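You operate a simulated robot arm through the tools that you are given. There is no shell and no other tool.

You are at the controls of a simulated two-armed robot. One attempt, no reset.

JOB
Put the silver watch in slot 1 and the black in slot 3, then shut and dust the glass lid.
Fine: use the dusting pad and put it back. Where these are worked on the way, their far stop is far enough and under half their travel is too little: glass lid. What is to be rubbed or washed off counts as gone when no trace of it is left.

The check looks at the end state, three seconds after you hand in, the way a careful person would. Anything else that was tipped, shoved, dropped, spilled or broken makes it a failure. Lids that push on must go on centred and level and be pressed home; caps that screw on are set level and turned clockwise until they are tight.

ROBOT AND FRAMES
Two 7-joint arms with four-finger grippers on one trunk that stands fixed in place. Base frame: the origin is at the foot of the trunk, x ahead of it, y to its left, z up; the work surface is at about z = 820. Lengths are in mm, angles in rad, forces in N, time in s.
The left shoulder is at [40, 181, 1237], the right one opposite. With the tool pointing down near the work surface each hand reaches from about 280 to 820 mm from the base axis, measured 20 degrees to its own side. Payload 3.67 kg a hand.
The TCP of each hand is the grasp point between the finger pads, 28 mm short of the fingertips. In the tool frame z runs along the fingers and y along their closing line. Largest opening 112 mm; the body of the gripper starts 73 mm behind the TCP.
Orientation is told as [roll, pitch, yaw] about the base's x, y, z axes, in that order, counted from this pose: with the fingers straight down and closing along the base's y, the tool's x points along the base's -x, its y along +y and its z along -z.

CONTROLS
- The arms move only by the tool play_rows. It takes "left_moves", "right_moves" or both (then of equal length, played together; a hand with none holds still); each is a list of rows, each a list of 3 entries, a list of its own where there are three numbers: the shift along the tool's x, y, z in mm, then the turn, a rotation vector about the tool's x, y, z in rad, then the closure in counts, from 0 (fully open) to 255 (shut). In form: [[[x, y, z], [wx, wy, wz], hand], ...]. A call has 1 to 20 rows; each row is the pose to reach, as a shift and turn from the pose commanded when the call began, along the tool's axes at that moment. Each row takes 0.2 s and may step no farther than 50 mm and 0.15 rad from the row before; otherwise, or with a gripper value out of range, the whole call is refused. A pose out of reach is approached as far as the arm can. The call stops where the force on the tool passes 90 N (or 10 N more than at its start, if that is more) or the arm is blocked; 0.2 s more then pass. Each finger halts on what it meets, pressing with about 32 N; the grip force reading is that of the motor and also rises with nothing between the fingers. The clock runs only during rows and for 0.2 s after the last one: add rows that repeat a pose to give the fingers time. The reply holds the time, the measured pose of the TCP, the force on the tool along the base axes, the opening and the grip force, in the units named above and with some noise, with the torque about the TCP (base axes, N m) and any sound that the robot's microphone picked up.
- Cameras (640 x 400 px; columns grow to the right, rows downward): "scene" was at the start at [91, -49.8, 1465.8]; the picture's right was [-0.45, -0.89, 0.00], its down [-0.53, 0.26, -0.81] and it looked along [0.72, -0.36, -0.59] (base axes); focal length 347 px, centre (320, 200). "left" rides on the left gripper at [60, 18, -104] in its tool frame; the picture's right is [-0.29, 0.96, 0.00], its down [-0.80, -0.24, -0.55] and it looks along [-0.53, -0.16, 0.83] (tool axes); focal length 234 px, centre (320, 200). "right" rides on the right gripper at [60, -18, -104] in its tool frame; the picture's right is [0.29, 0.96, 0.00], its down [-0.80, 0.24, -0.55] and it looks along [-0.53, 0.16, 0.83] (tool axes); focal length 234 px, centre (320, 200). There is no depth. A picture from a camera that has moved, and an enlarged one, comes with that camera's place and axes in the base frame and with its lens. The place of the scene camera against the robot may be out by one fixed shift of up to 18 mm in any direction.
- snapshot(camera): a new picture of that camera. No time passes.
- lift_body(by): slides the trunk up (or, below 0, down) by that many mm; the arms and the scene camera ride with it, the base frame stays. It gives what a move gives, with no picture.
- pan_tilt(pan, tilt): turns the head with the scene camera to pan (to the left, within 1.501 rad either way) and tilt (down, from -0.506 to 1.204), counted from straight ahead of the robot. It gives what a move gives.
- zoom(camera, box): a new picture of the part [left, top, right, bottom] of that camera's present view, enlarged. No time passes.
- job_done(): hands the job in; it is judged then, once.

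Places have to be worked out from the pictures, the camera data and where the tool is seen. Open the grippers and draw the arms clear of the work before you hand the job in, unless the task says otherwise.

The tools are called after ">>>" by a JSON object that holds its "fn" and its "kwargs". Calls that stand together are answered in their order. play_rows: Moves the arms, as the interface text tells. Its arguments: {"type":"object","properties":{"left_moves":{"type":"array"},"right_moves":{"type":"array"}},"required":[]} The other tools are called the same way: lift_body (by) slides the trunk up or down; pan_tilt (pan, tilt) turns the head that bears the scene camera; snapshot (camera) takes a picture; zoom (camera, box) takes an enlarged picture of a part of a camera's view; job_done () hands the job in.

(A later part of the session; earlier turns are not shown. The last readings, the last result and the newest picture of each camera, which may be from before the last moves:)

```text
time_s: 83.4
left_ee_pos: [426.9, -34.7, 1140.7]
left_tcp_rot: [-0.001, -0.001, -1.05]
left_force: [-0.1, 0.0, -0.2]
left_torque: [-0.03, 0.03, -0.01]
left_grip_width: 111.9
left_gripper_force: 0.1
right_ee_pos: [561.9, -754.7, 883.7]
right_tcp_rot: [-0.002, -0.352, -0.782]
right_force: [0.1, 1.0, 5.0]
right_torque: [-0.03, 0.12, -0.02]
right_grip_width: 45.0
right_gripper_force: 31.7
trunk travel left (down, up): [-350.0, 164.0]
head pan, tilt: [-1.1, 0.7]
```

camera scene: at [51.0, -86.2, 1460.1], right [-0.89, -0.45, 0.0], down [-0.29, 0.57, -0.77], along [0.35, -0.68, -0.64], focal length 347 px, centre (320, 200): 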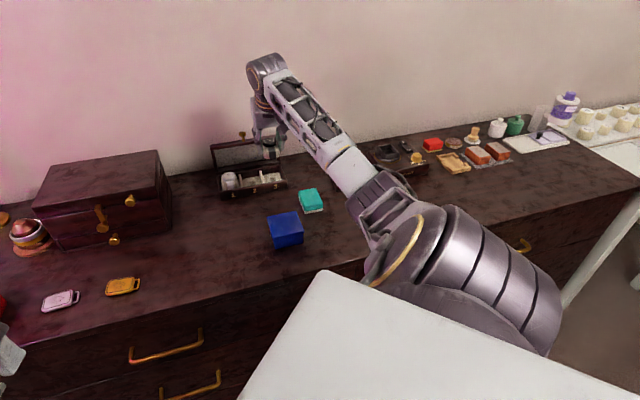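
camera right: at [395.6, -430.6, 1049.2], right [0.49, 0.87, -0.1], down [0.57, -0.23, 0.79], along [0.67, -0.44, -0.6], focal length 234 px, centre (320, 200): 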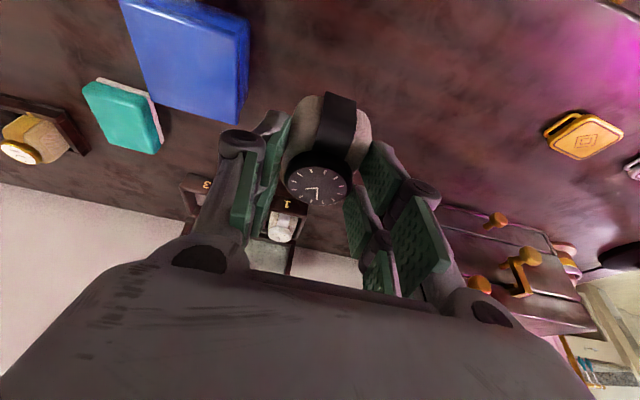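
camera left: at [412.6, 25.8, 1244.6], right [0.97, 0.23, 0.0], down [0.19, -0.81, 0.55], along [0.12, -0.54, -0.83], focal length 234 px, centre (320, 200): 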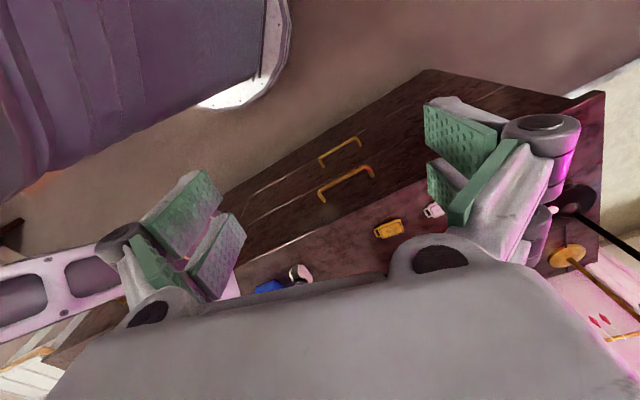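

The floor contact shows (5 N up). I release the black watch and rise.

>>> {"fn": "play_rows", "kwargs": {"right_moves": [[[0, 0, 0], [0, 0, 0], 200], [[0, 0, 0], [0, 0, 0], 130], [[0, 0, 0], [0, 0, 0], 110], [[0, 0, 0], [0, 0, 0], 110], [[-10.2, 0, -28.2], [0, 0, 0], 110], [[-21, 0, -57], [0, 0, 0], 100], [[-34, 0, -94], [0, 0, 0], 60], [[-34, 0, -94], [0, 0, 0], 50]]}}

>>> {"fn": "zoom", "kwargs": {"camera": "right", "box": [230, 0, 490, 200]}}

>>> {"fn": "snapshot", "kwargs": {"camera": "scene"}}

```text
time_s: 85.2
left_ee_pos: [428.3, -34.8, 1139.2]
left_tcp_rot: [-0.002, 0.0, -1.049]
left_force: [-0.7, 0.3, 0.2]
left_torque: [0.01, -0.01, 0.0]
left_grip_width: 112.0
left_gripper_force: 0.1
right_ee_pos: [560.8, -755.6, 984.6]
right_tcp_rot: [-0.003, -0.349, -0.786]
right_force: [-0.6, 0.4, -0.2]
right_torque: [-0.01, 0.02, 0.03]
right_grip_width: 90.0
right_gripper_force: 0.1
trunk travel left (down, up): [-350.0, 164.0]
head pan, tilt: [-1.1, 0.7]
```

```text
2.00 times, centred on (360, 100) of right
camera zoom: at [482.7, -704.0, 1061.3], right [0.49, 0.87, -0.1], down [0.57, -0.23, 0.79], along [0.67, -0.44, -0.6], focal length 468 px, centre (240, 400)
```

zoom: 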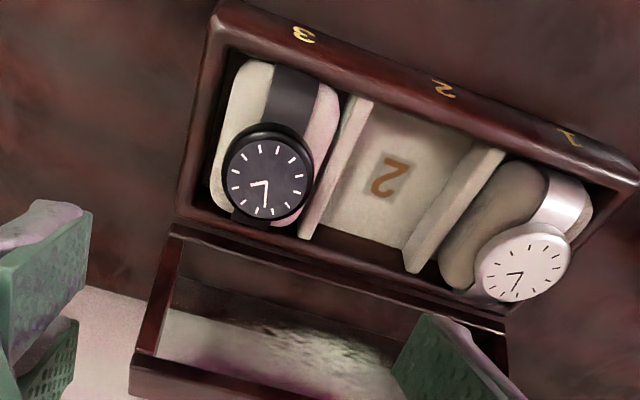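

```text
taken
camera scene: at [51.7, -86.9, 1460.0], right [-0.89, -0.45, 0.0], down [-0.29, 0.57, -0.76], along [0.35, -0.68, -0.64], focal length 347 px, centre (320, 200)
```

scene: 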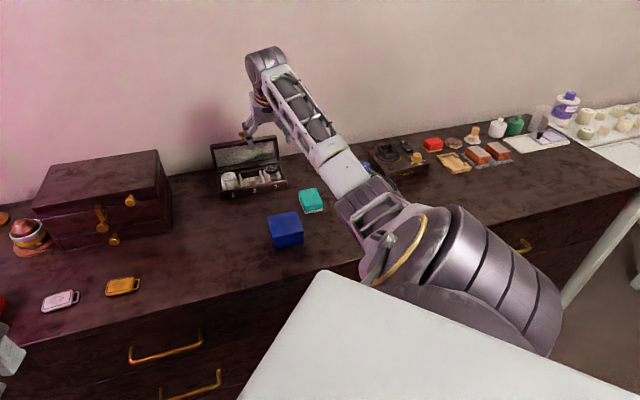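

Both watches are seated in their slots. Next I return to the knob of the open lid (at about n≈1019, z≈954) with 40° tilt to swing it shut in a controlled way.

>>> {"fn": "play_rows", "kwargs": {"right_moves": [[[-8.6, 0, -23.5], [0, -0.12, 0], 100], [[-29.1, 30, -21.4], [0, -0.24, 0], 100], [[-48.2, 63, -3.8], [0, -0.351, 0], 100], [[-48.2, 63, -3.8], [0, -0.351, 0], 100]]}}

>>> {"fn": "snapshot", "kwargs": {"camera": "right"}}

>>> {"fn": "zoom", "kwargs": {"camera": "scene", "box": [160, 80, 360, 220]}}

```text
time_s: 86.2
left_ee_pos: [426.0, -36.1, 1140.9]
left_tcp_rot: [0.0, 0.002, -1.05]
left_force: [0.0, -0.2, -0.3]
left_torque: [0.0, -0.04, -0.01]
left_grip_width: 112.0
left_gripper_force: 0.0
right_ee_pos: [638.3, -742.2, 1003.2]
right_tcp_rot: [-0.002, -0.703, -0.786]
right_force: [-0.2, -0.1, -0.3]
right_torque: [-0.01, -0.05, 0.0]
right_grip_width: 68.2
right_gripper_force: 0.0
trunk travel left (down, up): [-350.0, 164.0]
head pan, tilt: [-1.1, 0.7]
```

```text
taken
camera right: at [544.0, -674.7, 1044.3], right [0.52, 0.83, -0.19], down [0.35, -0.01, 0.94], along [0.78, -0.55, -0.29], focal length 234 px, centre (320, 200)
```

right: 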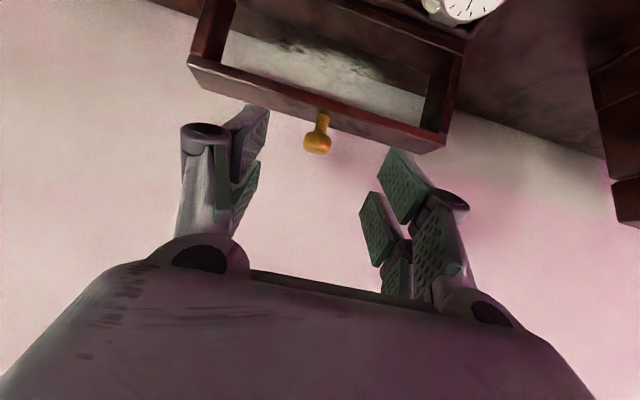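

```text
2.86 times, centred on (260, 150) of scene
camera zoom: at [50.1, -86.8, 1460.1], right [-0.89, -0.45, 0.0], down [-0.29, 0.57, -0.77], along [0.35, -0.68, -0.64], focal length 992 px, centre (491, 343)
```

zoom: 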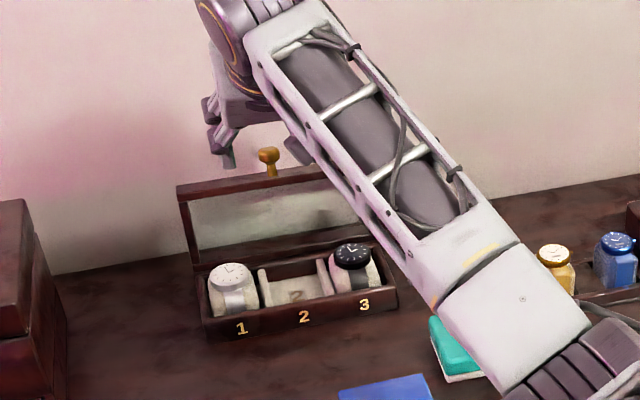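

Knob seen at n≈1019, s≈−76, z≈952. I advance 50 mm along the fingers and grip it.

>>> {"fn": "play_rows", "kwargs": {"right_moves": [[[0, -1, 18], [0, 0, 0], 100], [[0, -2, 36], [0, 0, 0], 100], [[0, -2, 50], [0, 0, 0], 100], [[0, -2, 50], [0, 0, 0], 180], [[0, -2, 50], [0, 0, 0], 255], [[0, -2, 50], [0, 0, 0], 255], [[0, -2, 50], [0, 0, 0], 255]]}}

>>> {"fn": "snapshot", "kwargs": {"camera": "right"}}

```text
time_s: 87.8
left_ee_pos: [426.0, -34.6, 1139.7]
left_tcp_rot: [0.0, -0.001, -1.048]
left_force: [-0.1, -0.3, 0.3]
left_torque: [-0.02, 0.0, 0.02]
left_grip_width: 112.0
left_gripper_force: 0.1
right_ee_pos: [659.9, -765.7, 969.2]
right_tcp_rot: [0.0, -0.708, -0.784]
right_force: [11.8, -8.8, 21.7]
right_torque: [-0.77, -0.83, 0.0]
right_grip_width: 21.3
right_gripper_force: 45.2
trunk travel left (down, up): [-350.0, 164.0]
head pan, tilt: [-1.1, 0.7]
```

```text
taken
camera right: at [566.3, -699.2, 1008.9], right [0.52, 0.83, -0.19], down [0.34, 0.0, 0.94], along [0.78, -0.56, -0.29], focal length 234 px, centre (320, 200)
```

right: 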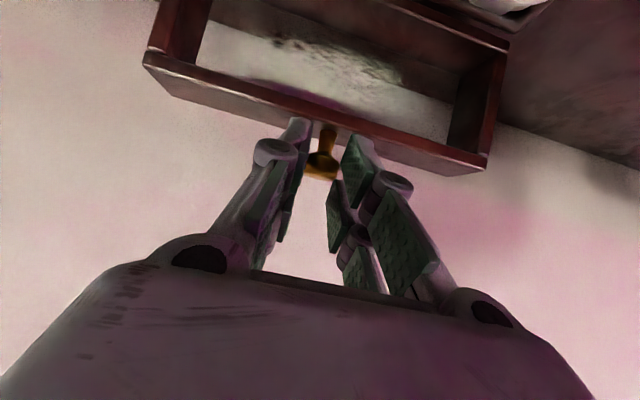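

Gripped (21 mm). Fitting the earlier arc gives a circle centre n≈978.8, z≈851.8, radius 120.6 for the TCP. I swing the lid down about halfway along that circle.

>>> {"fn": "play_rows", "kwargs": {"right_moves": [[[5.1, 0, -6.7], [0, 0, 0], 255], [[12.2, 0, -14.5], [0, 0, 0], 255], [[19.9, 0, -21.7], [0, 0, 0], 255], [[28.2, 0, -28.1], [0, 0, 0], 255], [[37, 0, -33.8], [0, 0, 0], 255], [[46.3, 0, -38.8], [0, 0, 0], 255], [[56, 0, -42.8], [0, 0, 0], 255], [[66, 0, -46], [0, 0, 0], 255], [[76.3, 0, -48.4], [0, 0, 0], 255]]}}

>>> {"fn": "snapshot", "kwargs": {"camera": "right"}}

>>> {"fn": "zoom", "kwargs": {"camera": "scene", "box": [160, 80, 360, 220]}}

```text
time_s: 89.8
left_ee_pos: [427.1, -35.6, 1139.5]
left_tcp_rot: [-0.002, 0.0, -1.05]
left_force: [0.1, 0.9, -0.3]
left_torque: [0.0, 0.02, -0.01]
left_grip_width: 111.8
left_gripper_force: 0.1
right_ee_pos: [595.8, -701.9, 951.4]
right_tcp_rot: [-0.003, -0.697, -0.783]
right_force: [5.4, -4.4, 5.2]
right_torque: [-0.83, -0.81, 0.05]
right_grip_width: 19.0
right_gripper_force: 44.8
trunk travel left (down, up): [-350.0, 164.0]
head pan, tilt: [-1.1, 0.7]
```

```text
taken
camera right: at [502.2, -635.1, 992.0], right [0.52, 0.83, -0.19], down [0.35, -0.01, 0.94], along [0.78, -0.55, -0.3], focal length 234 px, centre (320, 200)
```

right: 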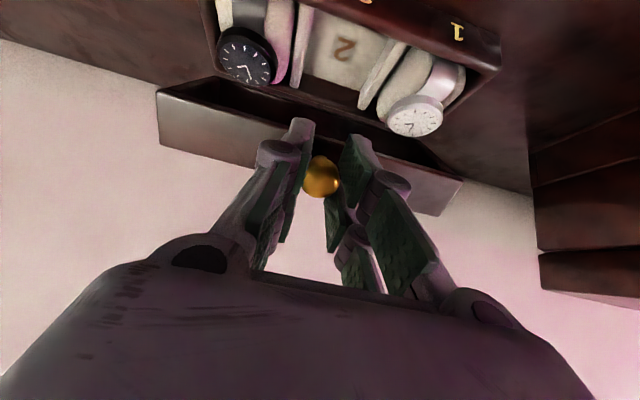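

```text
2.86 times, centred on (260, 150) of scene
camera zoom: at [51.9, -87.0, 1459.9], right [-0.89, -0.45, 0.0], down [-0.29, 0.57, -0.76], along [0.35, -0.68, -0.64], focal length 992 px, centre (491, 343)
```

zoom: 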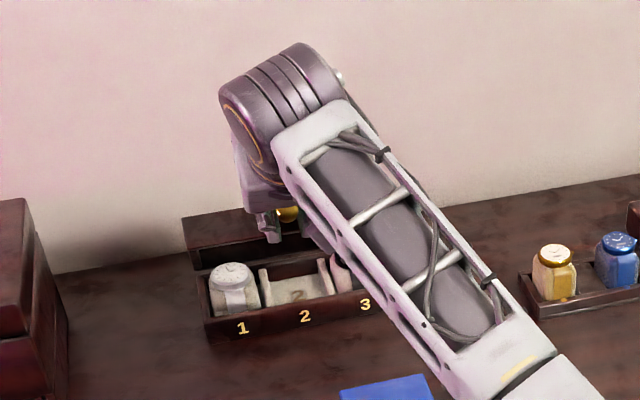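

The lid is following; watches undisturbed. I continue down to about 8° from closed.

>>> {"fn": "play_rows", "kwargs": {"right_moves": [[[10.4, 0, -1.4], [0, 0, 0], 255], [[20.9, 0, -2], [0, 0, 0], 255], [[31.4, 0, -1.6], [0, 0, 0], 255], [[41.9, 0, -0.3], [0, 0, 0], 255], [[52.2, 0, 1.9], [0, 0, 0], 255], [[62.2, 0, 5], [0, 0, 0], 255], [[72, 0, 8.9], [0, 0, 0], 255], [[81.3, 0, 13.8], [0, 0, 0], 255]]}}

>>> {"fn": "snapshot", "kwargs": {"camera": "right"}}

>>> {"fn": "zoom", "kwargs": {"camera": "scene", "box": [160, 80, 360, 220]}}

```text
time_s: 91.6
left_ee_pos: [425.2, -32.7, 1140.1]
left_tcp_rot: [0.0, -0.001, -1.049]
left_force: [0.6, -0.5, 0.3]
left_torque: [0.0, 0.02, 0.01]
left_grip_width: 112.1
left_gripper_force: 0.1
right_ee_pos: [557.6, -664.2, 888.6]
right_tcp_rot: [-0.003, -0.699, -0.785]
right_force: [-1.3, 7.0, 15.2]
right_torque: [-1.06, -1.13, -0.04]
right_grip_width: 21.5
right_gripper_force: 44.6
trunk travel left (down, up): [-350.0, 164.0]
head pan, tilt: [-1.1, 0.7]
```

```text
taken
camera right: at [463.2, -596.2, 930.2], right [0.52, 0.83, -0.19], down [0.35, -0.01, 0.94], along [0.78, -0.55, -0.3], focal length 234 px, centre (320, 200)
```

right: 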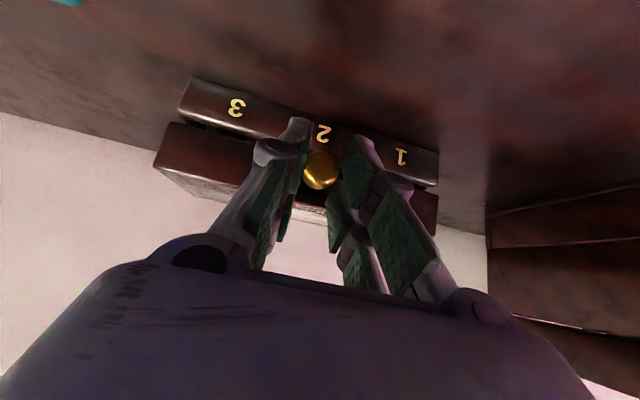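

```text
2.86 times, centred on (260, 150) of scene
camera zoom: at [49.6, -83.8, 1460.2], right [-0.89, -0.45, 0.0], down [-0.29, 0.57, -0.77], along [0.35, -0.68, -0.64], focal length 992 px, centre (491, 343)
```

zoom: 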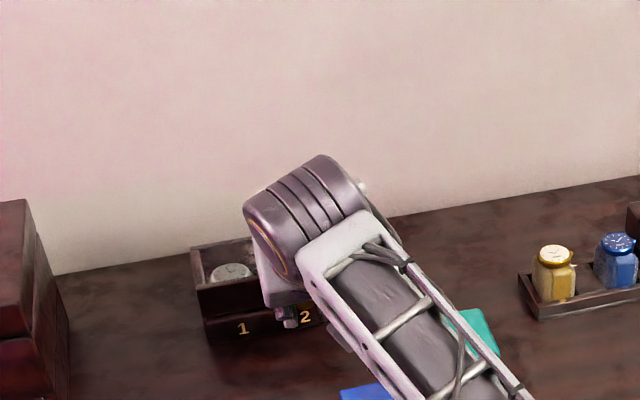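

Nearly closed. I lower the last ~11 mm gently in small steps.

>>> {"fn": "play_rows", "kwargs": {"right_moves": [[[3.4, 0, 1.9], [0, 0, 0], 255], [[6.8, 0, 3.9], [0, 0, 0], 255], [[10.2, 0, 5.8], [0, 0, 0], 255], [[10.2, 0, 5.8], [0, 0, 0], 255]]}}

>>> {"fn": "snapshot", "kwargs": {"camera": "right"}}

```text
time_s: 92.6
left_ee_pos: [426.5, -33.5, 1140.3]
left_tcp_rot: [-0.003, -0.001, -1.05]
left_force: [0.9, -1.2, 0.7]
left_torque: [0.01, 0.0, -0.01]
left_grip_width: 112.0
left_gripper_force: 0.0
right_ee_pos: [555.0, -661.4, 881.3]
right_tcp_rot: [-0.002, -0.709, -0.783]
right_force: [8.9, -1.2, 23.3]
right_torque: [-0.81, -0.91, 0.05]
right_grip_width: 21.0
right_gripper_force: 45.4
trunk travel left (down, up): [-350.0, 164.0]
head pan, tilt: [-1.1, 0.7]
```

```text
taken
camera right: at [461.3, -594.4, 922.0], right [0.52, 0.83, -0.19], down [0.34, 0.0, 0.94], along [0.78, -0.55, -0.29], focal length 234 px, centre (320, 200)
```

right: 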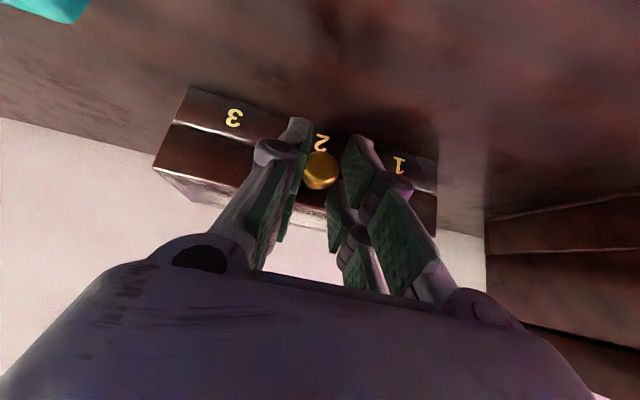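

>>> {"fn": "zoom", "kwargs": {"camera": "right", "box": [140, 80, 280, 220]}}

>>> {"fn": "zoom", "kwargs": {"camera": "right", "box": [370, 130, 450, 210]}}

```text
2.86 times, centred on (210, 150) of right
camera zoom: at [461.3, -594.4, 922.0], right [0.52, 0.83, -0.19], down [0.34, 0.0, 0.94], along [0.78, -0.55, -0.29], focal length 669 px, centre (634, 343)
```

zoom: 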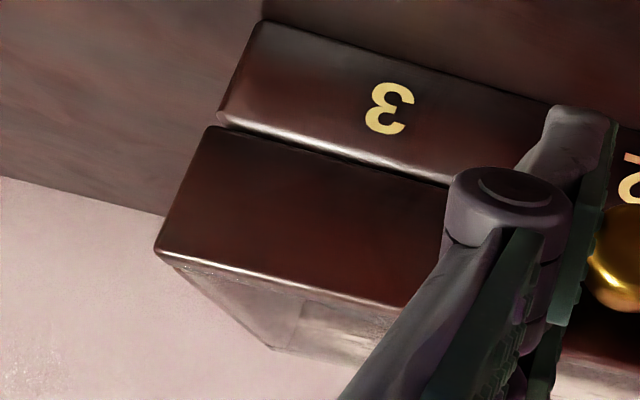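

```text
5.00 times, centred on (410, 170) of right
camera zoom: at [461.3, -594.4, 922.0], right [0.52, 0.83, -0.19], down [0.34, 0.0, 0.94], along [0.78, -0.55, -0.29], focal length 1171 px, centre (-130, 350)
```

zoom: 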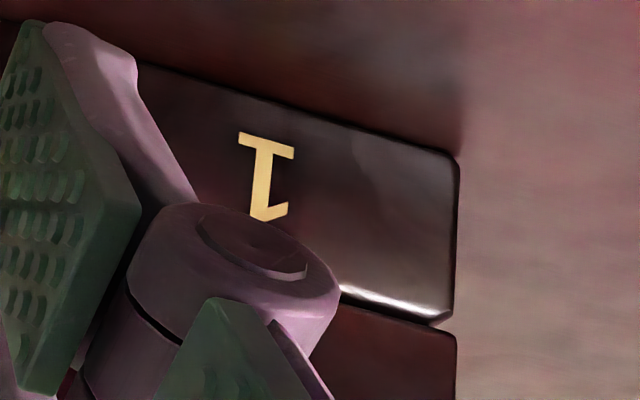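

The lid appears down on the seam. I release the knob and back off along the fingers, then inspect.

>>> {"fn": "play_rows", "kwargs": {"right_moves": [[[0, 0, 0], [0, 0, 0], 200], [[0, 0, 0], [0, 0, 0], 120], [[0, 0, 0], [0, 0, 0], 100], [[0, 0, -20], [0, 0, 0], 100], [[0, 0, -50], [0, 0, 0], 100], [[0, 0, -90], [0, 0, 0], 100], [[0, 0, -125], [0, 0, 0], 100]]}}

>>> {"fn": "zoom", "kwargs": {"camera": "right", "box": [215, 60, 405, 200]}}

>>> {"fn": "snapshot", "kwargs": {"camera": "scene"}}

```text
time_s: 94.2
left_ee_pos: [426.4, -34.3, 1140.1]
left_tcp_rot: [0.0, 0.0, -1.049]
left_force: [0.0, 0.0, -0.1]
left_torque: [0.0, -0.03, -0.02]
left_grip_width: 112.2
left_gripper_force: 0.2
right_ee_pos: [498.1, -604.8, 973.8]
right_tcp_rot: [-0.001, -0.699, -0.783]
right_force: [0.8, 0.8, 0.2]
right_torque: [0.0, 0.0, 0.0]
right_grip_width: 68.1
right_gripper_force: 0.0
trunk travel left (down, up): [-350.0, 164.0]
head pan, tilt: [-1.1, 0.7]
```

```text
2.86 times, centred on (310, 130) of right
camera zoom: at [404.4, -537.8, 1014.3], right [0.52, 0.83, -0.19], down [0.35, -0.01, 0.94], along [0.78, -0.55, -0.29], focal length 669 px, centre (349, 400)
```

zoom: 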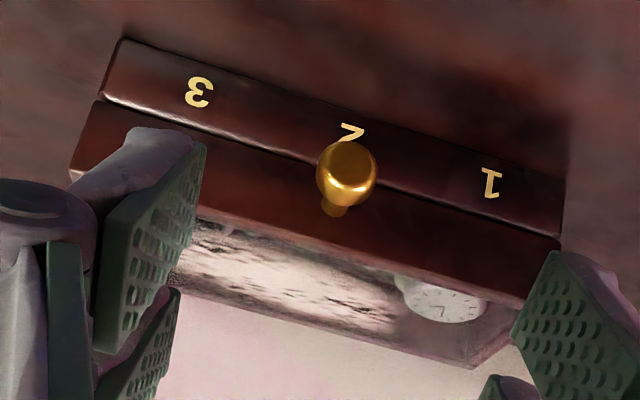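

```text
taken
camera scene: at [50.9, -85.8, 1460.1], right [-0.89, -0.45, 0.0], down [-0.29, 0.57, -0.77], along [0.35, -0.68, -0.64], focal length 347 px, centre (320, 200)
```

scene: 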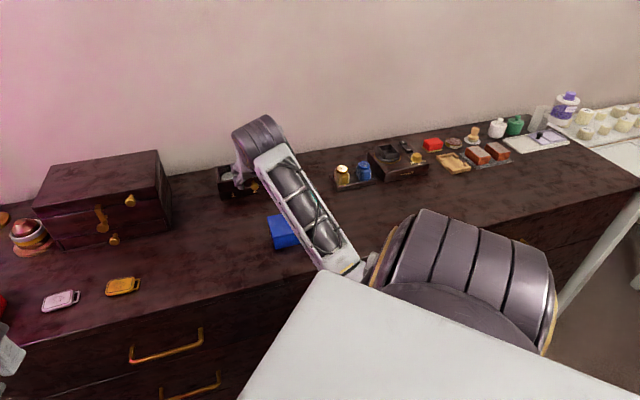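

The lid is shut and the silver watch is visible through the glass. Now I look at the dust patch and the teal pad from above for precise positions.

>>> {"fn": "play_rows", "kwargs": {"right_moves": [[[-13, -11, -10], [0, 0.14, 0], 50], [[-26, -22, -8], [0, 0.28, 0], 0], [[-39, -33, -4], [0, 0.42, 0], 0], [[-52, -44, 2], [0, 0.56, 0], 0], [[-65.3, -55, 7.9], [0, 0.7, 0], 0], [[-65.3, -55, 7.9], [0, 0.7, 0], 0]]}}

>>> {"fn": "snapshot", "kwargs": {"camera": "right"}}

>>> {"fn": "zoom", "kwargs": {"camera": "right", "box": [235, 130, 425, 260]}}

```text
time_s: 95.6
left_ee_pos: [427.1, -35.9, 1139.6]
left_tcp_rot: [0.0, 0.0, -1.049]
left_force: [-0.6, 0.7, 0.0]
left_torque: [0.0, -0.01, -0.01]
left_grip_width: 112.1
left_gripper_force: 0.0
right_ee_pos: [497.0, -683.2, 1010.4]
right_tcp_rot: [-0.004, 0.002, -0.787]
right_force: [0.0, 0.4, -0.3]
right_torque: [0.0, -0.02, 0.0]
right_grip_width: 111.9
right_gripper_force: 0.0
trunk travel left (down, up): [-350.0, 164.0]
head pan, tilt: [-1.1, 0.7]
```

```text
taken
camera right: at [441.6, -653.3, 1113.8], right [0.47, 0.88, 0.0], down [0.73, -0.39, 0.55], along [0.49, -0.26, -0.83], focal length 234 px, centre (320, 200)
```

right: 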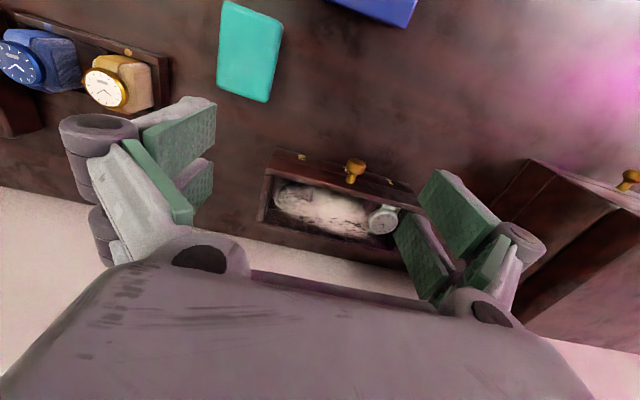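

```text
3.08 times, centred on (330, 195) of right
camera zoom: at [441.6, -653.3, 1113.8], right [0.47, 0.88, 0.0], down [0.73, -0.39, 0.55], along [0.49, -0.26, -0.83], focal length 720 px, centre (289, 215)
```

zoom: 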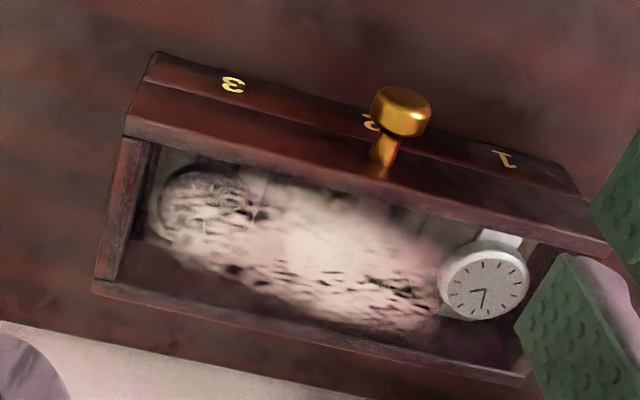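

>>> {"fn": "zoom", "kwargs": {"camera": "right", "box": [255, 140, 315, 235]}}

>>> {"fn": "zoom", "kwargs": {"camera": "right", "box": [205, 0, 295, 110]}}

>>> {"fn": "zoom", "kwargs": {"camera": "right", "box": [320, 200, 420, 280]}}

```text
4.21 times, centred on (285, 188) of right
camera zoom: at [441.6, -653.3, 1113.8], right [0.47, 0.88, 0.0], down [0.73, -0.39, 0.55], along [0.49, -0.26, -0.83], focal length 986 px, centre (467, 253)
```

zoom: 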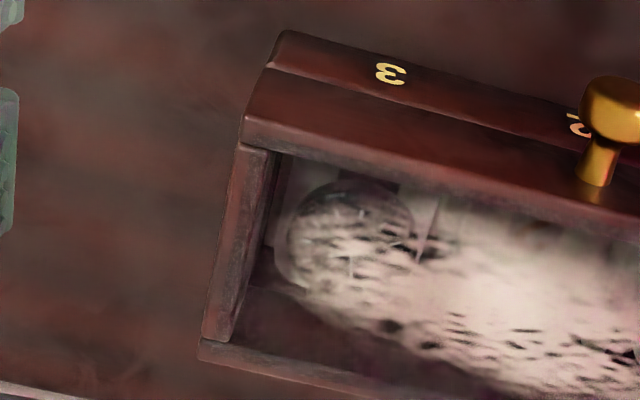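

```text
3.64 times, centred on (250, 55) of right
camera zoom: at [441.6, -653.3, 1113.8], right [0.47, 0.88, 0.0], down [0.73, -0.39, 0.55], along [0.49, -0.26, -0.83], focal length 852 px, centre (574, 727)
```

zoom: 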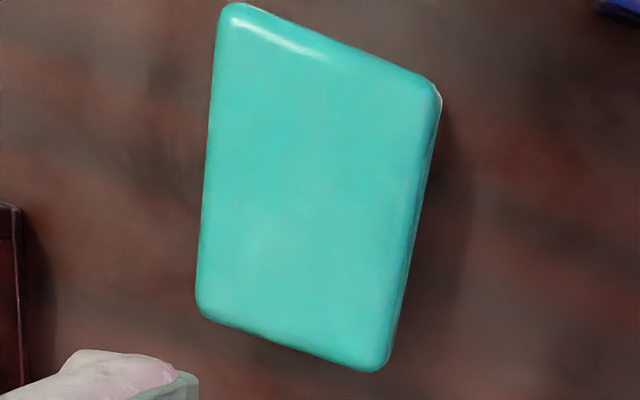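

```text
5.00 times, centred on (370, 240) of right
camera zoom: at [441.6, -653.3, 1113.8], right [0.47, 0.88, 0.0], down [0.73, -0.39, 0.55], along [0.49, -0.26, -0.83], focal length 1171 px, centre (70, 0)
```

zoom: 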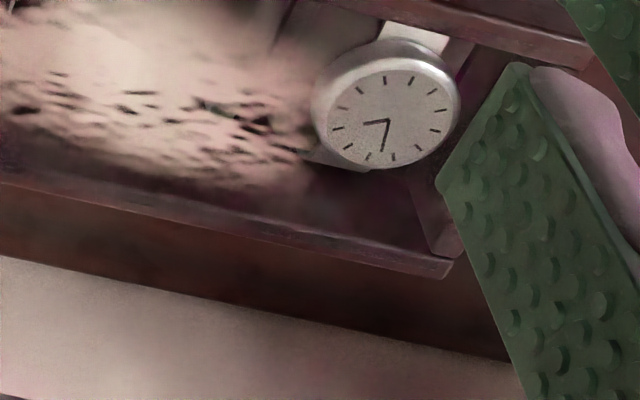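

The dust spans roughly s −160…−22 and n 912…970 on the pane, and the pad is ≈52 (s) × 71 (n) × 23 mm centred at n≈804.5, s≈−214.5. I'll grip the pad by its long ends with the hand turned 90°, so that on the glass its long side lies along the box; first turn the hand above the pad.

>>> {"fn": "play_rows", "kwargs": {"right_moves": [[[3, -8, 5], [0, 0, -0.143], 0], [[6, -16, 10], [0, 0, -0.286], 0], [[8, -24, 16], [0, 0, -0.429], 0], [[11, -33, 22], [0, 0, -0.571], 0], [[14, -41, 27], [0, 0, -0.714], 0], [[16, -49, 33], [0, 0, -0.857], 0], [[19, -57, 38], [0, 0, -1.0], 0], [[22, -65, 44], [0, 0, -1.143], 0], [[25, -74, 49], [0, 0, -1.286], 0], [[27, -82, 55], [0, 0, -1.429], 0], [[30, -90, 60], [0, 0, -1.571], 0]]}}

>>> {"fn": "snapshot", "kwargs": {"camera": "right"}}

>>> {"fn": "snapshot", "kwargs": {"camera": "scene"}}

```text
time_s: 98.0
left_ee_pos: [426.3, -36.4, 1139.4]
left_tcp_rot: [0.001, 0.0, -1.048]
left_force: [0.1, -0.2, 0.2]
left_torque: [0.0, 0.0, -0.01]
left_grip_width: 111.7
left_gripper_force: 0.1
right_ee_pos: [414.0, -726.7, 949.7]
right_tcp_rot: [0.001, 0.003, 0.789]
right_force: [0.4, -0.3, 0.4]
right_torque: [0.01, -0.03, 0.04]
right_grip_width: 112.3
right_gripper_force: 0.1
trunk travel left (down, up): [-350.0, 164.0]
head pan, tilt: [-1.1, 0.7]
```

```text
taken
camera right: at [383.0, -781.2, 1053.2], right [-0.88, 0.47, 0.0], down [0.39, 0.74, 0.55], along [0.26, 0.49, -0.83], focal length 234 px, centre (320, 200)
```

right: 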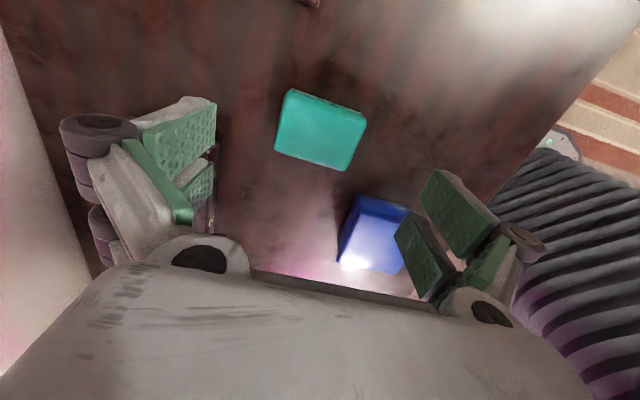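

```text
taken
camera scene: at [51.1, -86.8, 1460.0], right [-0.89, -0.45, 0.0], down [-0.29, 0.57, -0.76], along [0.35, -0.68, -0.64], focal length 347 px, centre (320, 200)
```

scene: 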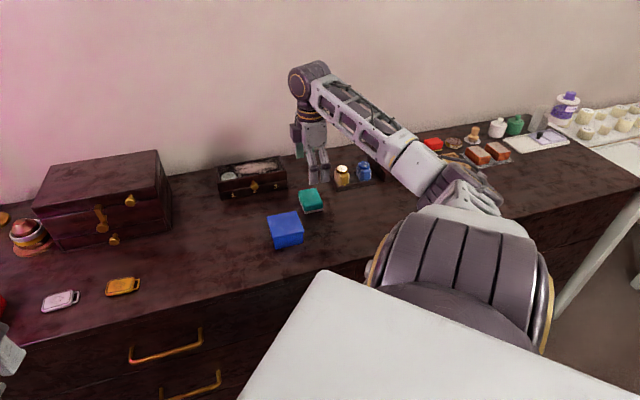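

>>> {"fn": "zoom", "kwargs": {"camera": "right", "box": [260, 75, 380, 185]}}

```text
3.64 times, centred on (320, 130) of right
camera zoom: at [383.0, -781.2, 1053.2], right [-0.88, 0.47, 0.0], down [0.39, 0.74, 0.55], along [0.26, 0.49, -0.83], focal length 852 px, centre (320, 454)
```

zoom: 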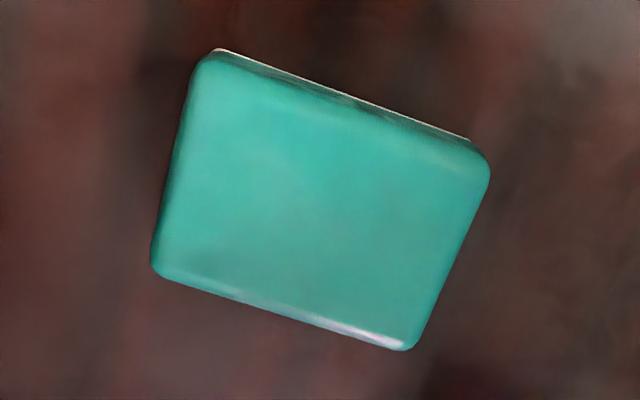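

Pad centre n≈804.3, s≈−214.8, rotated about −2°. I match that yaw, tilt 20° (fingers toward +s) and come down to z≈900 over it.

>>> {"fn": "play_rows", "kwargs": {"right_moves": [[[0, 0.8, 17], [0, -0.12, 0.012], 0], [[0, 1.6, 34], [0, -0.24, 0.024], 0], [[0.5, 2.3, 50], [0, -0.35, 0.035], 0], [[0.5, 2.3, 50], [0, -0.35, 0.035], 0]]}}

>>> {"fn": "snapshot", "kwargs": {"camera": "right"}}

>>> {"fn": "zoom", "kwargs": {"camera": "scene", "box": [260, 120, 400, 230]}}

```text
time_s: 99.0
left_ee_pos: [426.7, -35.6, 1139.9]
left_tcp_rot: [-0.002, 0.0, -1.048]
left_force: [1.0, 0.5, 0.8]
left_torque: [0.02, -0.02, -0.01]
left_grip_width: 112.1
left_gripper_force: 0.1
right_ee_pos: [411.1, -722.6, 900.0]
right_tcp_rot: [0.009, -0.349, 0.748]
right_force: [-0.8, 0.3, 0.2]
right_torque: [0.01, 0.0, 0.0]
right_grip_width: 112.3
right_gripper_force: 0.0
trunk travel left (down, up): [-350.0, 164.0]
head pan, tilt: [-1.1, 0.7]
```

```text
taken
camera right: at [356.2, -800.2, 976.5], right [-0.85, 0.52, -0.09], down [0.25, 0.55, 0.8], along [0.46, 0.65, -0.6], focal length 234 px, centre (320, 200)
```

right: 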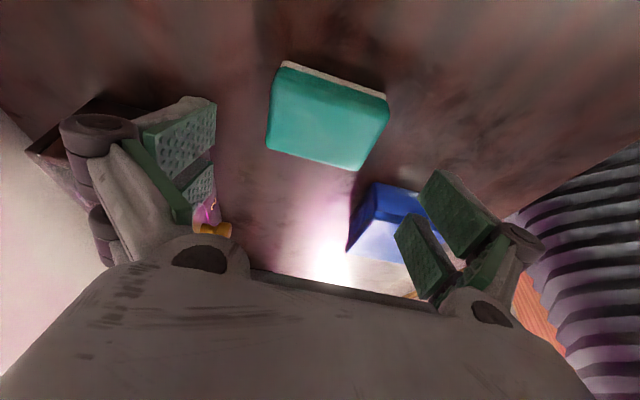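

```text
3.64 times, centred on (330, 175) of scene
camera zoom: at [51.4, -86.4, 1460.1], right [-0.89, -0.45, 0.0], down [-0.29, 0.57, -0.76], along [0.35, -0.68, -0.64], focal length 1263 px, centre (284, 291)
```

zoom: 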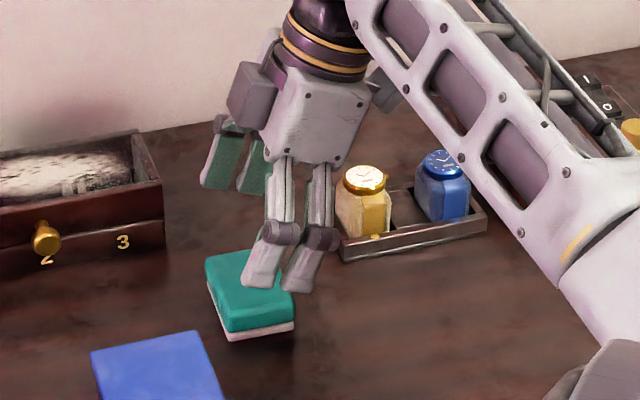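

The hand is aligned over the pad, clear of the gold watch stand. I descend the last 41 mm to straddle the pad's ends.

>>> {"fn": "play_rows", "kwargs": {"right_moves": [[[5.1, -0.9, 12.8], [0, 0, 0], 0], [[10.2, -1.8, 25.6], [0, 0, 0], 0], [[15.3, -2.75, 38.4], [0, 0, 0], 0], [[15.3, -2.75, 38.4], [0, 0, 0], 0]]}}

>>> {"fn": "snapshot", "kwargs": {"camera": "right"}}

>>> {"fn": "zoom", "kwargs": {"camera": "scene", "box": [260, 120, 400, 230]}}

```text
time_s: 100.0
left_ee_pos: [427.7, -35.0, 1140.2]
left_tcp_rot: [-0.001, 0.002, -1.048]
left_force: [-0.5, -0.2, -0.5]
left_torque: [-0.01, 0.01, 0.0]
left_grip_width: 112.1
left_gripper_force: 0.1
right_ee_pos: [413.4, -726.0, 858.1]
right_tcp_rot: [0.007, -0.351, 0.748]
right_force: [-0.5, 0.5, 0.8]
right_torque: [0.03, -0.05, -0.01]
right_grip_width: 111.9
right_gripper_force: 0.1
trunk travel left (down, up): [-350.0, 164.0]
head pan, tilt: [-1.1, 0.7]
```

```text
taken
camera right: at [356.7, -802.5, 935.3], right [-0.85, 0.52, -0.09], down [0.25, 0.55, 0.79], along [0.46, 0.65, -0.6], focal length 234 px, centre (320, 200)
```

right: 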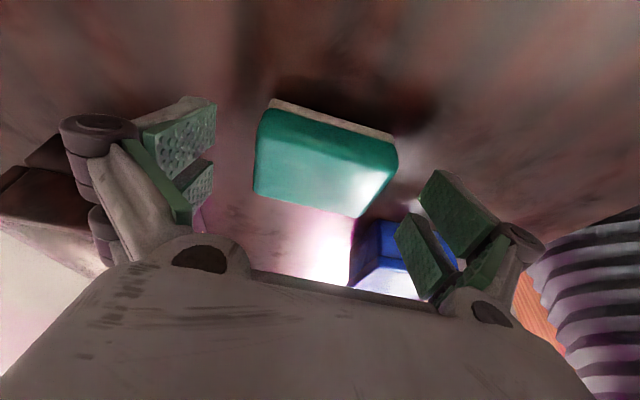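

```text
3.64 times, centred on (330, 175) of scene
camera zoom: at [51.3, -86.5, 1460.1], right [-0.89, -0.45, 0.0], down [-0.29, 0.57, -0.76], along [0.35, -0.68, -0.64], focal length 1263 px, centre (284, 291)
```

zoom: 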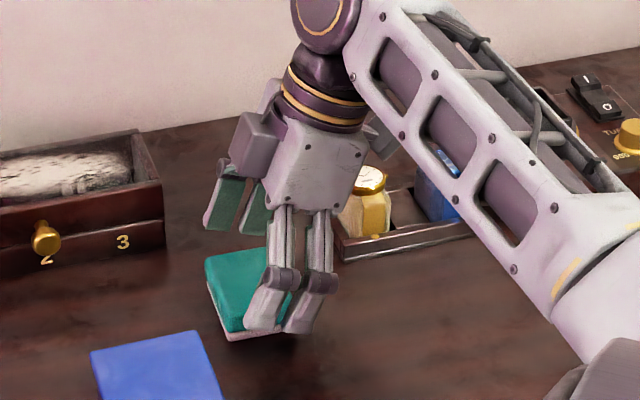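

The pad is centred between the fingers. I close on its ends.

>>> {"fn": "play_rows", "kwargs": {"right_moves": [[[0, 0, 0], [0, 0, 0], 60], [[0, 0, 0], [0, 0, 0], 120], [[0, 0, 0], [0, 0, 0], 200], [[0, 0, 0], [0, 0, 0], 255], [[0, 0, 0], [0, 0, 0], 255]]}}

>>> {"fn": "snapshot", "kwargs": {"camera": "right"}}

```text
time_s: 101.2
left_ee_pos: [427.5, -34.0, 1140.6]
left_tcp_rot: [-0.001, 0.0, -1.049]
left_force: [0.0, 0.2, 0.2]
left_torque: [0.02, -0.01, 0.02]
left_grip_width: 112.0
left_gripper_force: 0.1
right_ee_pos: [412.5, -725.9, 858.6]
right_tcp_rot: [0.006, -0.35, 0.748]
right_force: [0.5, 0.2, 0.2]
right_torque: [-0.02, 0.03, 0.01]
right_grip_width: 74.7
right_gripper_force: 31.9
trunk travel left (down, up): [-350.0, 164.0]
head pan, tilt: [-1.1, 0.7]
```

```text
taken
camera right: at [356.8, -802.6, 935.3], right [-0.85, 0.52, -0.09], down [0.25, 0.55, 0.79], along [0.46, 0.65, -0.6], focal length 234 px, centre (320, 200)
```

right: 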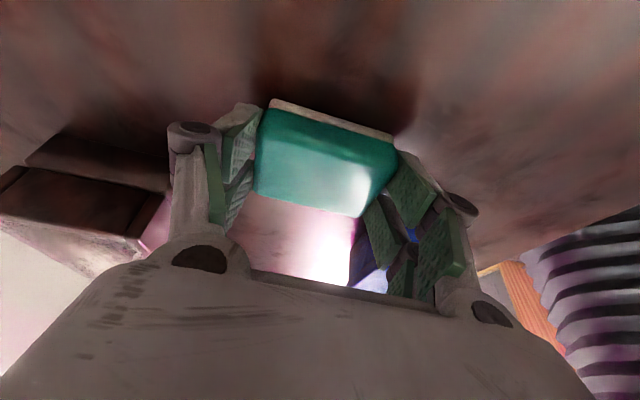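

Gripped at 74.7 mm. I lift the pad straight up.

>>> {"fn": "play_rows", "kwargs": {"right_moves": [[[-3.4, 0, -9.4], [0, 0, 0], 255], [[-13.7, 0, -37.6], [0, 0, 0], 255], [[-25, 0, -70], [0, 0, 0], 255], [[-37.7, 0, -103.3], [0, 0, 0], 255], [[-37.7, 0, -103.3], [0, 0, 0], 255]]}}

>>> {"fn": "snapshot", "kwargs": {"camera": "right"}}

>>> {"fn": "zoom", "kwargs": {"camera": "scene", "box": [260, 90, 400, 200]}}

```text
time_s: 102.4
left_ee_pos: [426.2, -35.1, 1140.3]
left_tcp_rot: [0.001, -0.002, -1.05]
left_force: [0.3, -0.5, 0.1]
left_torque: [0.04, -0.02, 0.01]
left_grip_width: 111.9
left_gripper_force: 0.1
right_ee_pos: [412.8, -725.7, 967.9]
right_tcp_rot: [0.006, -0.349, 0.75]
right_force: [-0.1, -0.6, 0.2]
right_torque: [0.0, 0.01, 0.02]
right_grip_width: 74.2
right_gripper_force: 32.0
trunk travel left (down, up): [-350.0, 164.0]
head pan, tilt: [-1.1, 0.7]
```

```text
taken
camera right: at [356.5, -802.8, 1043.6], right [-0.85, 0.52, -0.09], down [0.25, 0.55, 0.79], along [0.46, 0.65, -0.6], focal length 234 px, centre (320, 200)
```

right: 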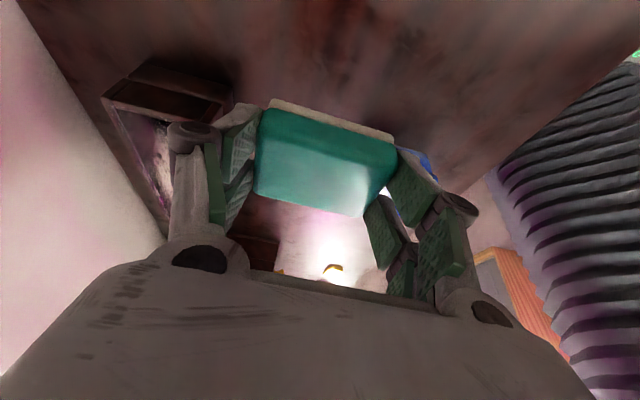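

```text
3.64 times, centred on (330, 145) of scene
camera zoom: at [51.6, -87.0, 1460.0], right [-0.89, -0.45, 0.0], down [-0.29, 0.57, -0.76], along [0.35, -0.68, -0.64], focal length 1263 px, centre (284, 400)
```

zoom: 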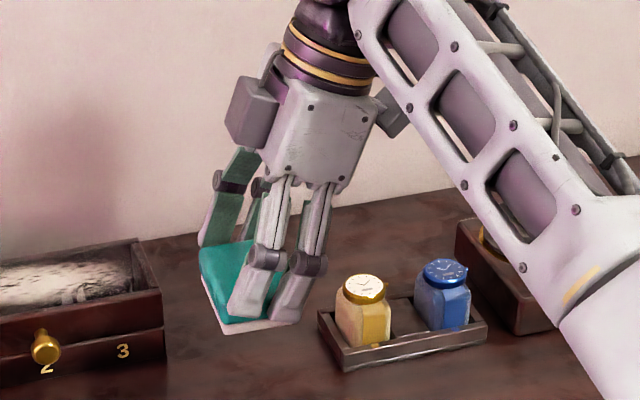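

The pad hangs level. I turn the hand back by 88° about the vertical while carrying the pad over the middle of the glass at a safe height.

>>> {"fn": "play_rows", "kwargs": {"right_moves": [[[-10.7, -11.3, 3.9], [0.048, 0, 0.131], 255], [[-21.4, -22.6, 7.8], [0.0957, 0, 0.262], 255], [[-32.1, -34, 11.7], [0.1436, 0, 0.393], 255], [[-42.8, -45.3, 15.6], [0.1914, 0, 0.524], 255], [[-53.5, -56.6, 19.5], [0.2393, 0, 0.655], 255], [[-64.3, -67.9, 23.5], [0.2872, 0, 0.786], 255], [[-75, -79.2, 27.4], [0.335, 0, 0.917], 255], [[-85.7, -90.5, 31.3], [0.3829, 0, 1.048], 255], [[-96.4, -101.9, 35.2], [0.4307, 0, 1.179], 255], [[-107.1, -113.2, 39.1], [0.4786, 0, 1.31], 255], [[-117.8, -124.5, 43], [0.5265, 0, 1.4414], 255], [[-117.8, -124.5, 43], [0.5265, 0, 1.4414], 255]]}}

>>> {"fn": "snapshot", "kwargs": {"camera": "right"}}

>>> {"fn": "snapshot", "kwargs": {"camera": "scene"}}

```text
time_s: 105.0
left_ee_pos: [425.3, -35.5, 1140.3]
left_tcp_rot: [0.0, 0.0, -1.05]
left_force: [0.1, 0.4, -0.4]
left_torque: [0.01, 0.0, -0.02]
left_grip_width: 111.7
left_gripper_force: 0.0
right_ee_pos: [587.2, -732.0, 967.5]
right_tcp_rot: [-0.003, -0.343, -0.784]
right_force: [0.0, 0.5, -0.7]
right_torque: [0.02, -0.03, 0.01]
right_grip_width: 74.5
right_gripper_force: 32.3
trunk travel left (down, up): [-350.0, 164.0]
head pan, tilt: [-1.1, 0.7]
```

```text
taken
camera right: at [509.5, -680.8, 1044.1], right [0.48, 0.87, -0.1], down [0.57, -0.23, 0.79], along [0.66, -0.44, -0.6], focal length 234 px, centre (320, 200)
```

right: 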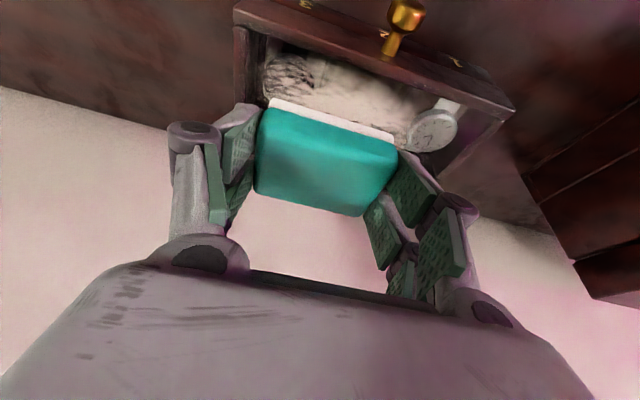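

```text
taken
camera scene: at [50.9, -87.0, 1460.0], right [-0.89, -0.45, 0.0], down [-0.29, 0.57, -0.76], along [0.35, -0.68, -0.64], focal length 347 px, centre (320, 200)
```

scene: 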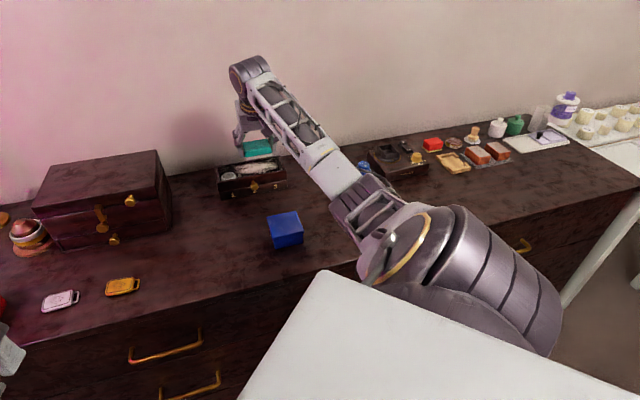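

>>> {"fn": "zoom", "kwargs": {"camera": "right", "box": [225, 0, 525, 220]}}

>>> {"fn": "zoom", "kwargs": {"camera": "scene", "box": [200, 120, 300, 210]}}

```text
1.82 times, centred on (375, 110) of right
camera zoom: at [509.5, -680.8, 1044.1], right [0.48, 0.87, -0.1], down [0.57, -0.23, 0.79], along [0.66, -0.44, -0.6], focal length 426 px, centre (220, 364)
```

zoom: 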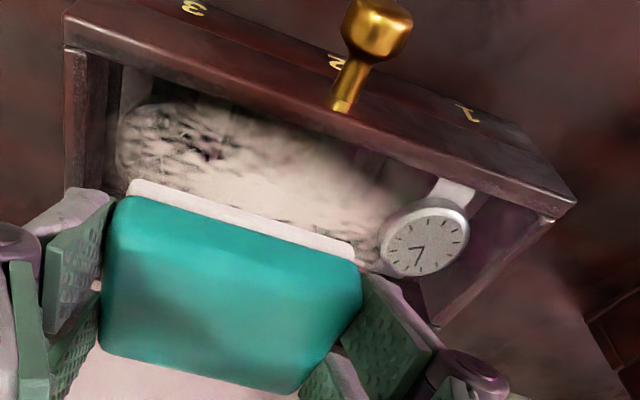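

```text
4.44 times, centred on (250, 165) of scene
camera zoom: at [50.9, -87.0, 1460.0], right [-0.89, -0.45, 0.0], down [-0.29, 0.57, -0.76], along [0.35, -0.68, -0.64], focal length 1544 px, centre (631, 356)
```

zoom: 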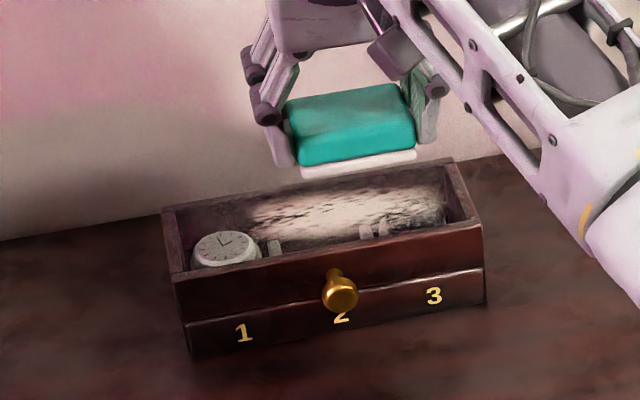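

The pad is level over the pane with its long side along the box. I lower to about 5 mm above the rim, then feel for contact in small steps.

>>> {"fn": "play_rows", "kwargs": {"right_moves": [[[5, 0, 14], [0, -0.002, 0], 255], [[10, 0, 28], [0, -0.004, 0], 255], [[14.8, 0, 41.4], [0, -0.006, 0], 255], [[14.8, 0, 41.4], [0, -0.006, 0], 255]]}}

>>> {"fn": "zoom", "kwargs": {"camera": "right", "box": [225, 40, 485, 230]}}

```text
time_s: 106.0
left_ee_pos: [426.7, -35.2, 1140.2]
left_tcp_rot: [-0.002, 0.001, -1.048]
left_force: [0.6, 0.6, 0.1]
left_torque: [-0.03, 0.02, 0.03]
left_grip_width: 112.1
left_gripper_force: 0.0
right_ee_pos: [589.3, -731.8, 923.6]
right_tcp_rot: [-0.001, -0.35, -0.782]
right_force: [1.5, 0.0, 2.3]
right_torque: [0.07, -0.09, -0.03]
right_grip_width: 74.6
right_gripper_force: 32.3
trunk travel left (down, up): [-350.0, 164.0]
head pan, tilt: [-1.1, 0.7]
```

```text
2.11 times, centred on (355, 135) of right
camera zoom: at [510.2, -680.1, 999.9], right [0.48, 0.87, -0.1], down [0.57, -0.22, 0.79], along [0.67, -0.44, -0.6], focal length 493 px, centre (246, 337)
```

zoom: 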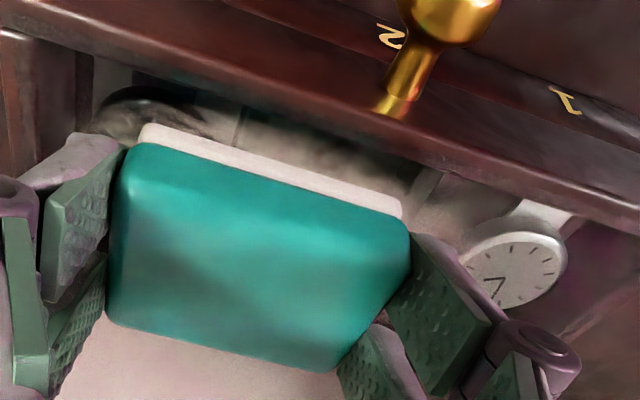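

Light contact starts at z≈923.6 (pad base ≈885). I press ~2 mm more and read the force.

>>> {"fn": "play_rows", "kwargs": {"right_moves": [[[0.35, 0, 0.94], [0, 0, 0], 255], [[0.7, 0, 1.9], [0, 0, 0], 255], [[0.7, 0, 1.9], [0, 0, 0], 255]]}}

```text
time_s: 106.8
left_ee_pos: [425.9, -35.0, 1139.9]
left_tcp_rot: [0.0, 0.0, -1.049]
left_force: [-0.4, 0.0, 0.5]
left_torque: [-0.01, 0.05, -0.02]
left_grip_width: 112.2
left_gripper_force: 0.1
right_ee_pos: [589.3, -731.7, 923.8]
right_tcp_rot: [0.0, -0.352, -0.784]
right_force: [2.7, -3.4, 10.3]
right_torque: [0.22, -0.38, -0.15]
right_grip_width: 74.7
right_gripper_force: 31.5
trunk travel left (down, up): [-350.0, 164.0]
head pan, tilt: [-1.1, 0.7]
```

About 10 N of press. Now I sweep along the pane: first to the slot‑3 end, then along the front strip to the slot‑1 side.

>>> {"fn": "play_rows", "kwargs": {"right_moves": [[[0, -9, 0], [0, 0, 0], 255], [[0, -18, 0], [0, 0, 0], 255], [[0, -26, 0], [0, 0, 0], 255], [[4.7, -26, -1.7], [0, 0, 0], 255], [[4.7, -16, -1.7], [0, 0, 0], 255], [[4.7, -6, -1.7], [0, 0, 0], 255], [[4.7, 4, -1.7], [0, 0, 0], 255], [[4.7, 14, -1.7], [0, 0, 0], 255], [[4.7, 24, -1.7], [0, 0, 0], 255], [[4.7, 34, -1.7], [0, 0, 0], 255], [[4.7, 44, -1.7], [0, 0, 0], 255], [[4.7, 54, -1.7], [0, 0, 0], 255], [[4.7, 62, -1.7], [0, 0, 0], 255]]}}

>>> {"fn": "snapshot", "kwargs": {"camera": "right"}}

>>> {"fn": "zoom", "kwargs": {"camera": "scene", "box": [200, 120, 300, 210]}}

```text
time_s: 109.6
left_ee_pos: [426.3, -34.2, 1140.0]
left_tcp_rot: [0.0, -0.001, -1.049]
left_force: [-0.9, -0.8, -1.1]
left_torque: [-0.01, 0.02, -0.02]
left_grip_width: 111.8
left_gripper_force: 0.0
right_ee_pos: [628.2, -683.0, 923.5]
right_tcp_rot: [-0.001, -0.349, -0.782]
right_force: [-3.5, -1.7, 12.9]
right_torque: [0.04, -0.21, 0.0]
right_grip_width: 74.4
right_gripper_force: 32.5
trunk travel left (down, up): [-350.0, 164.0]
head pan, tilt: [-1.1, 0.7]
```

```text
taken
camera right: at [549.5, -632.1, 999.5], right [0.48, 0.87, -0.1], down [0.57, -0.22, 0.79], along [0.67, -0.44, -0.6], focal length 234 px, centre (320, 200)
```

right: 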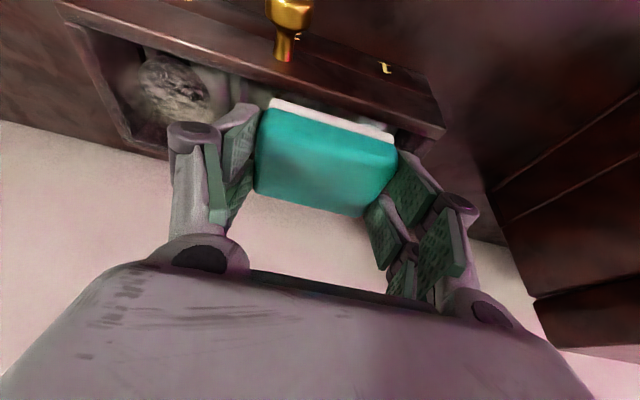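

```text
4.44 times, centred on (250, 165) of scene
camera zoom: at [49.7, -85.1, 1460.2], right [-0.89, -0.45, 0.0], down [-0.29, 0.57, -0.77], along [0.35, -0.68, -0.64], focal length 1544 px, centre (631, 356)
```

zoom: 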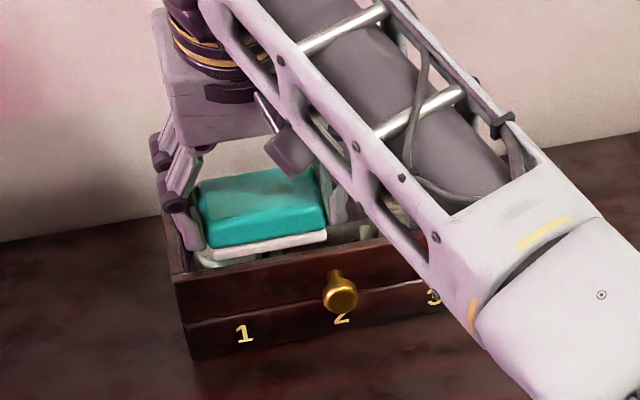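

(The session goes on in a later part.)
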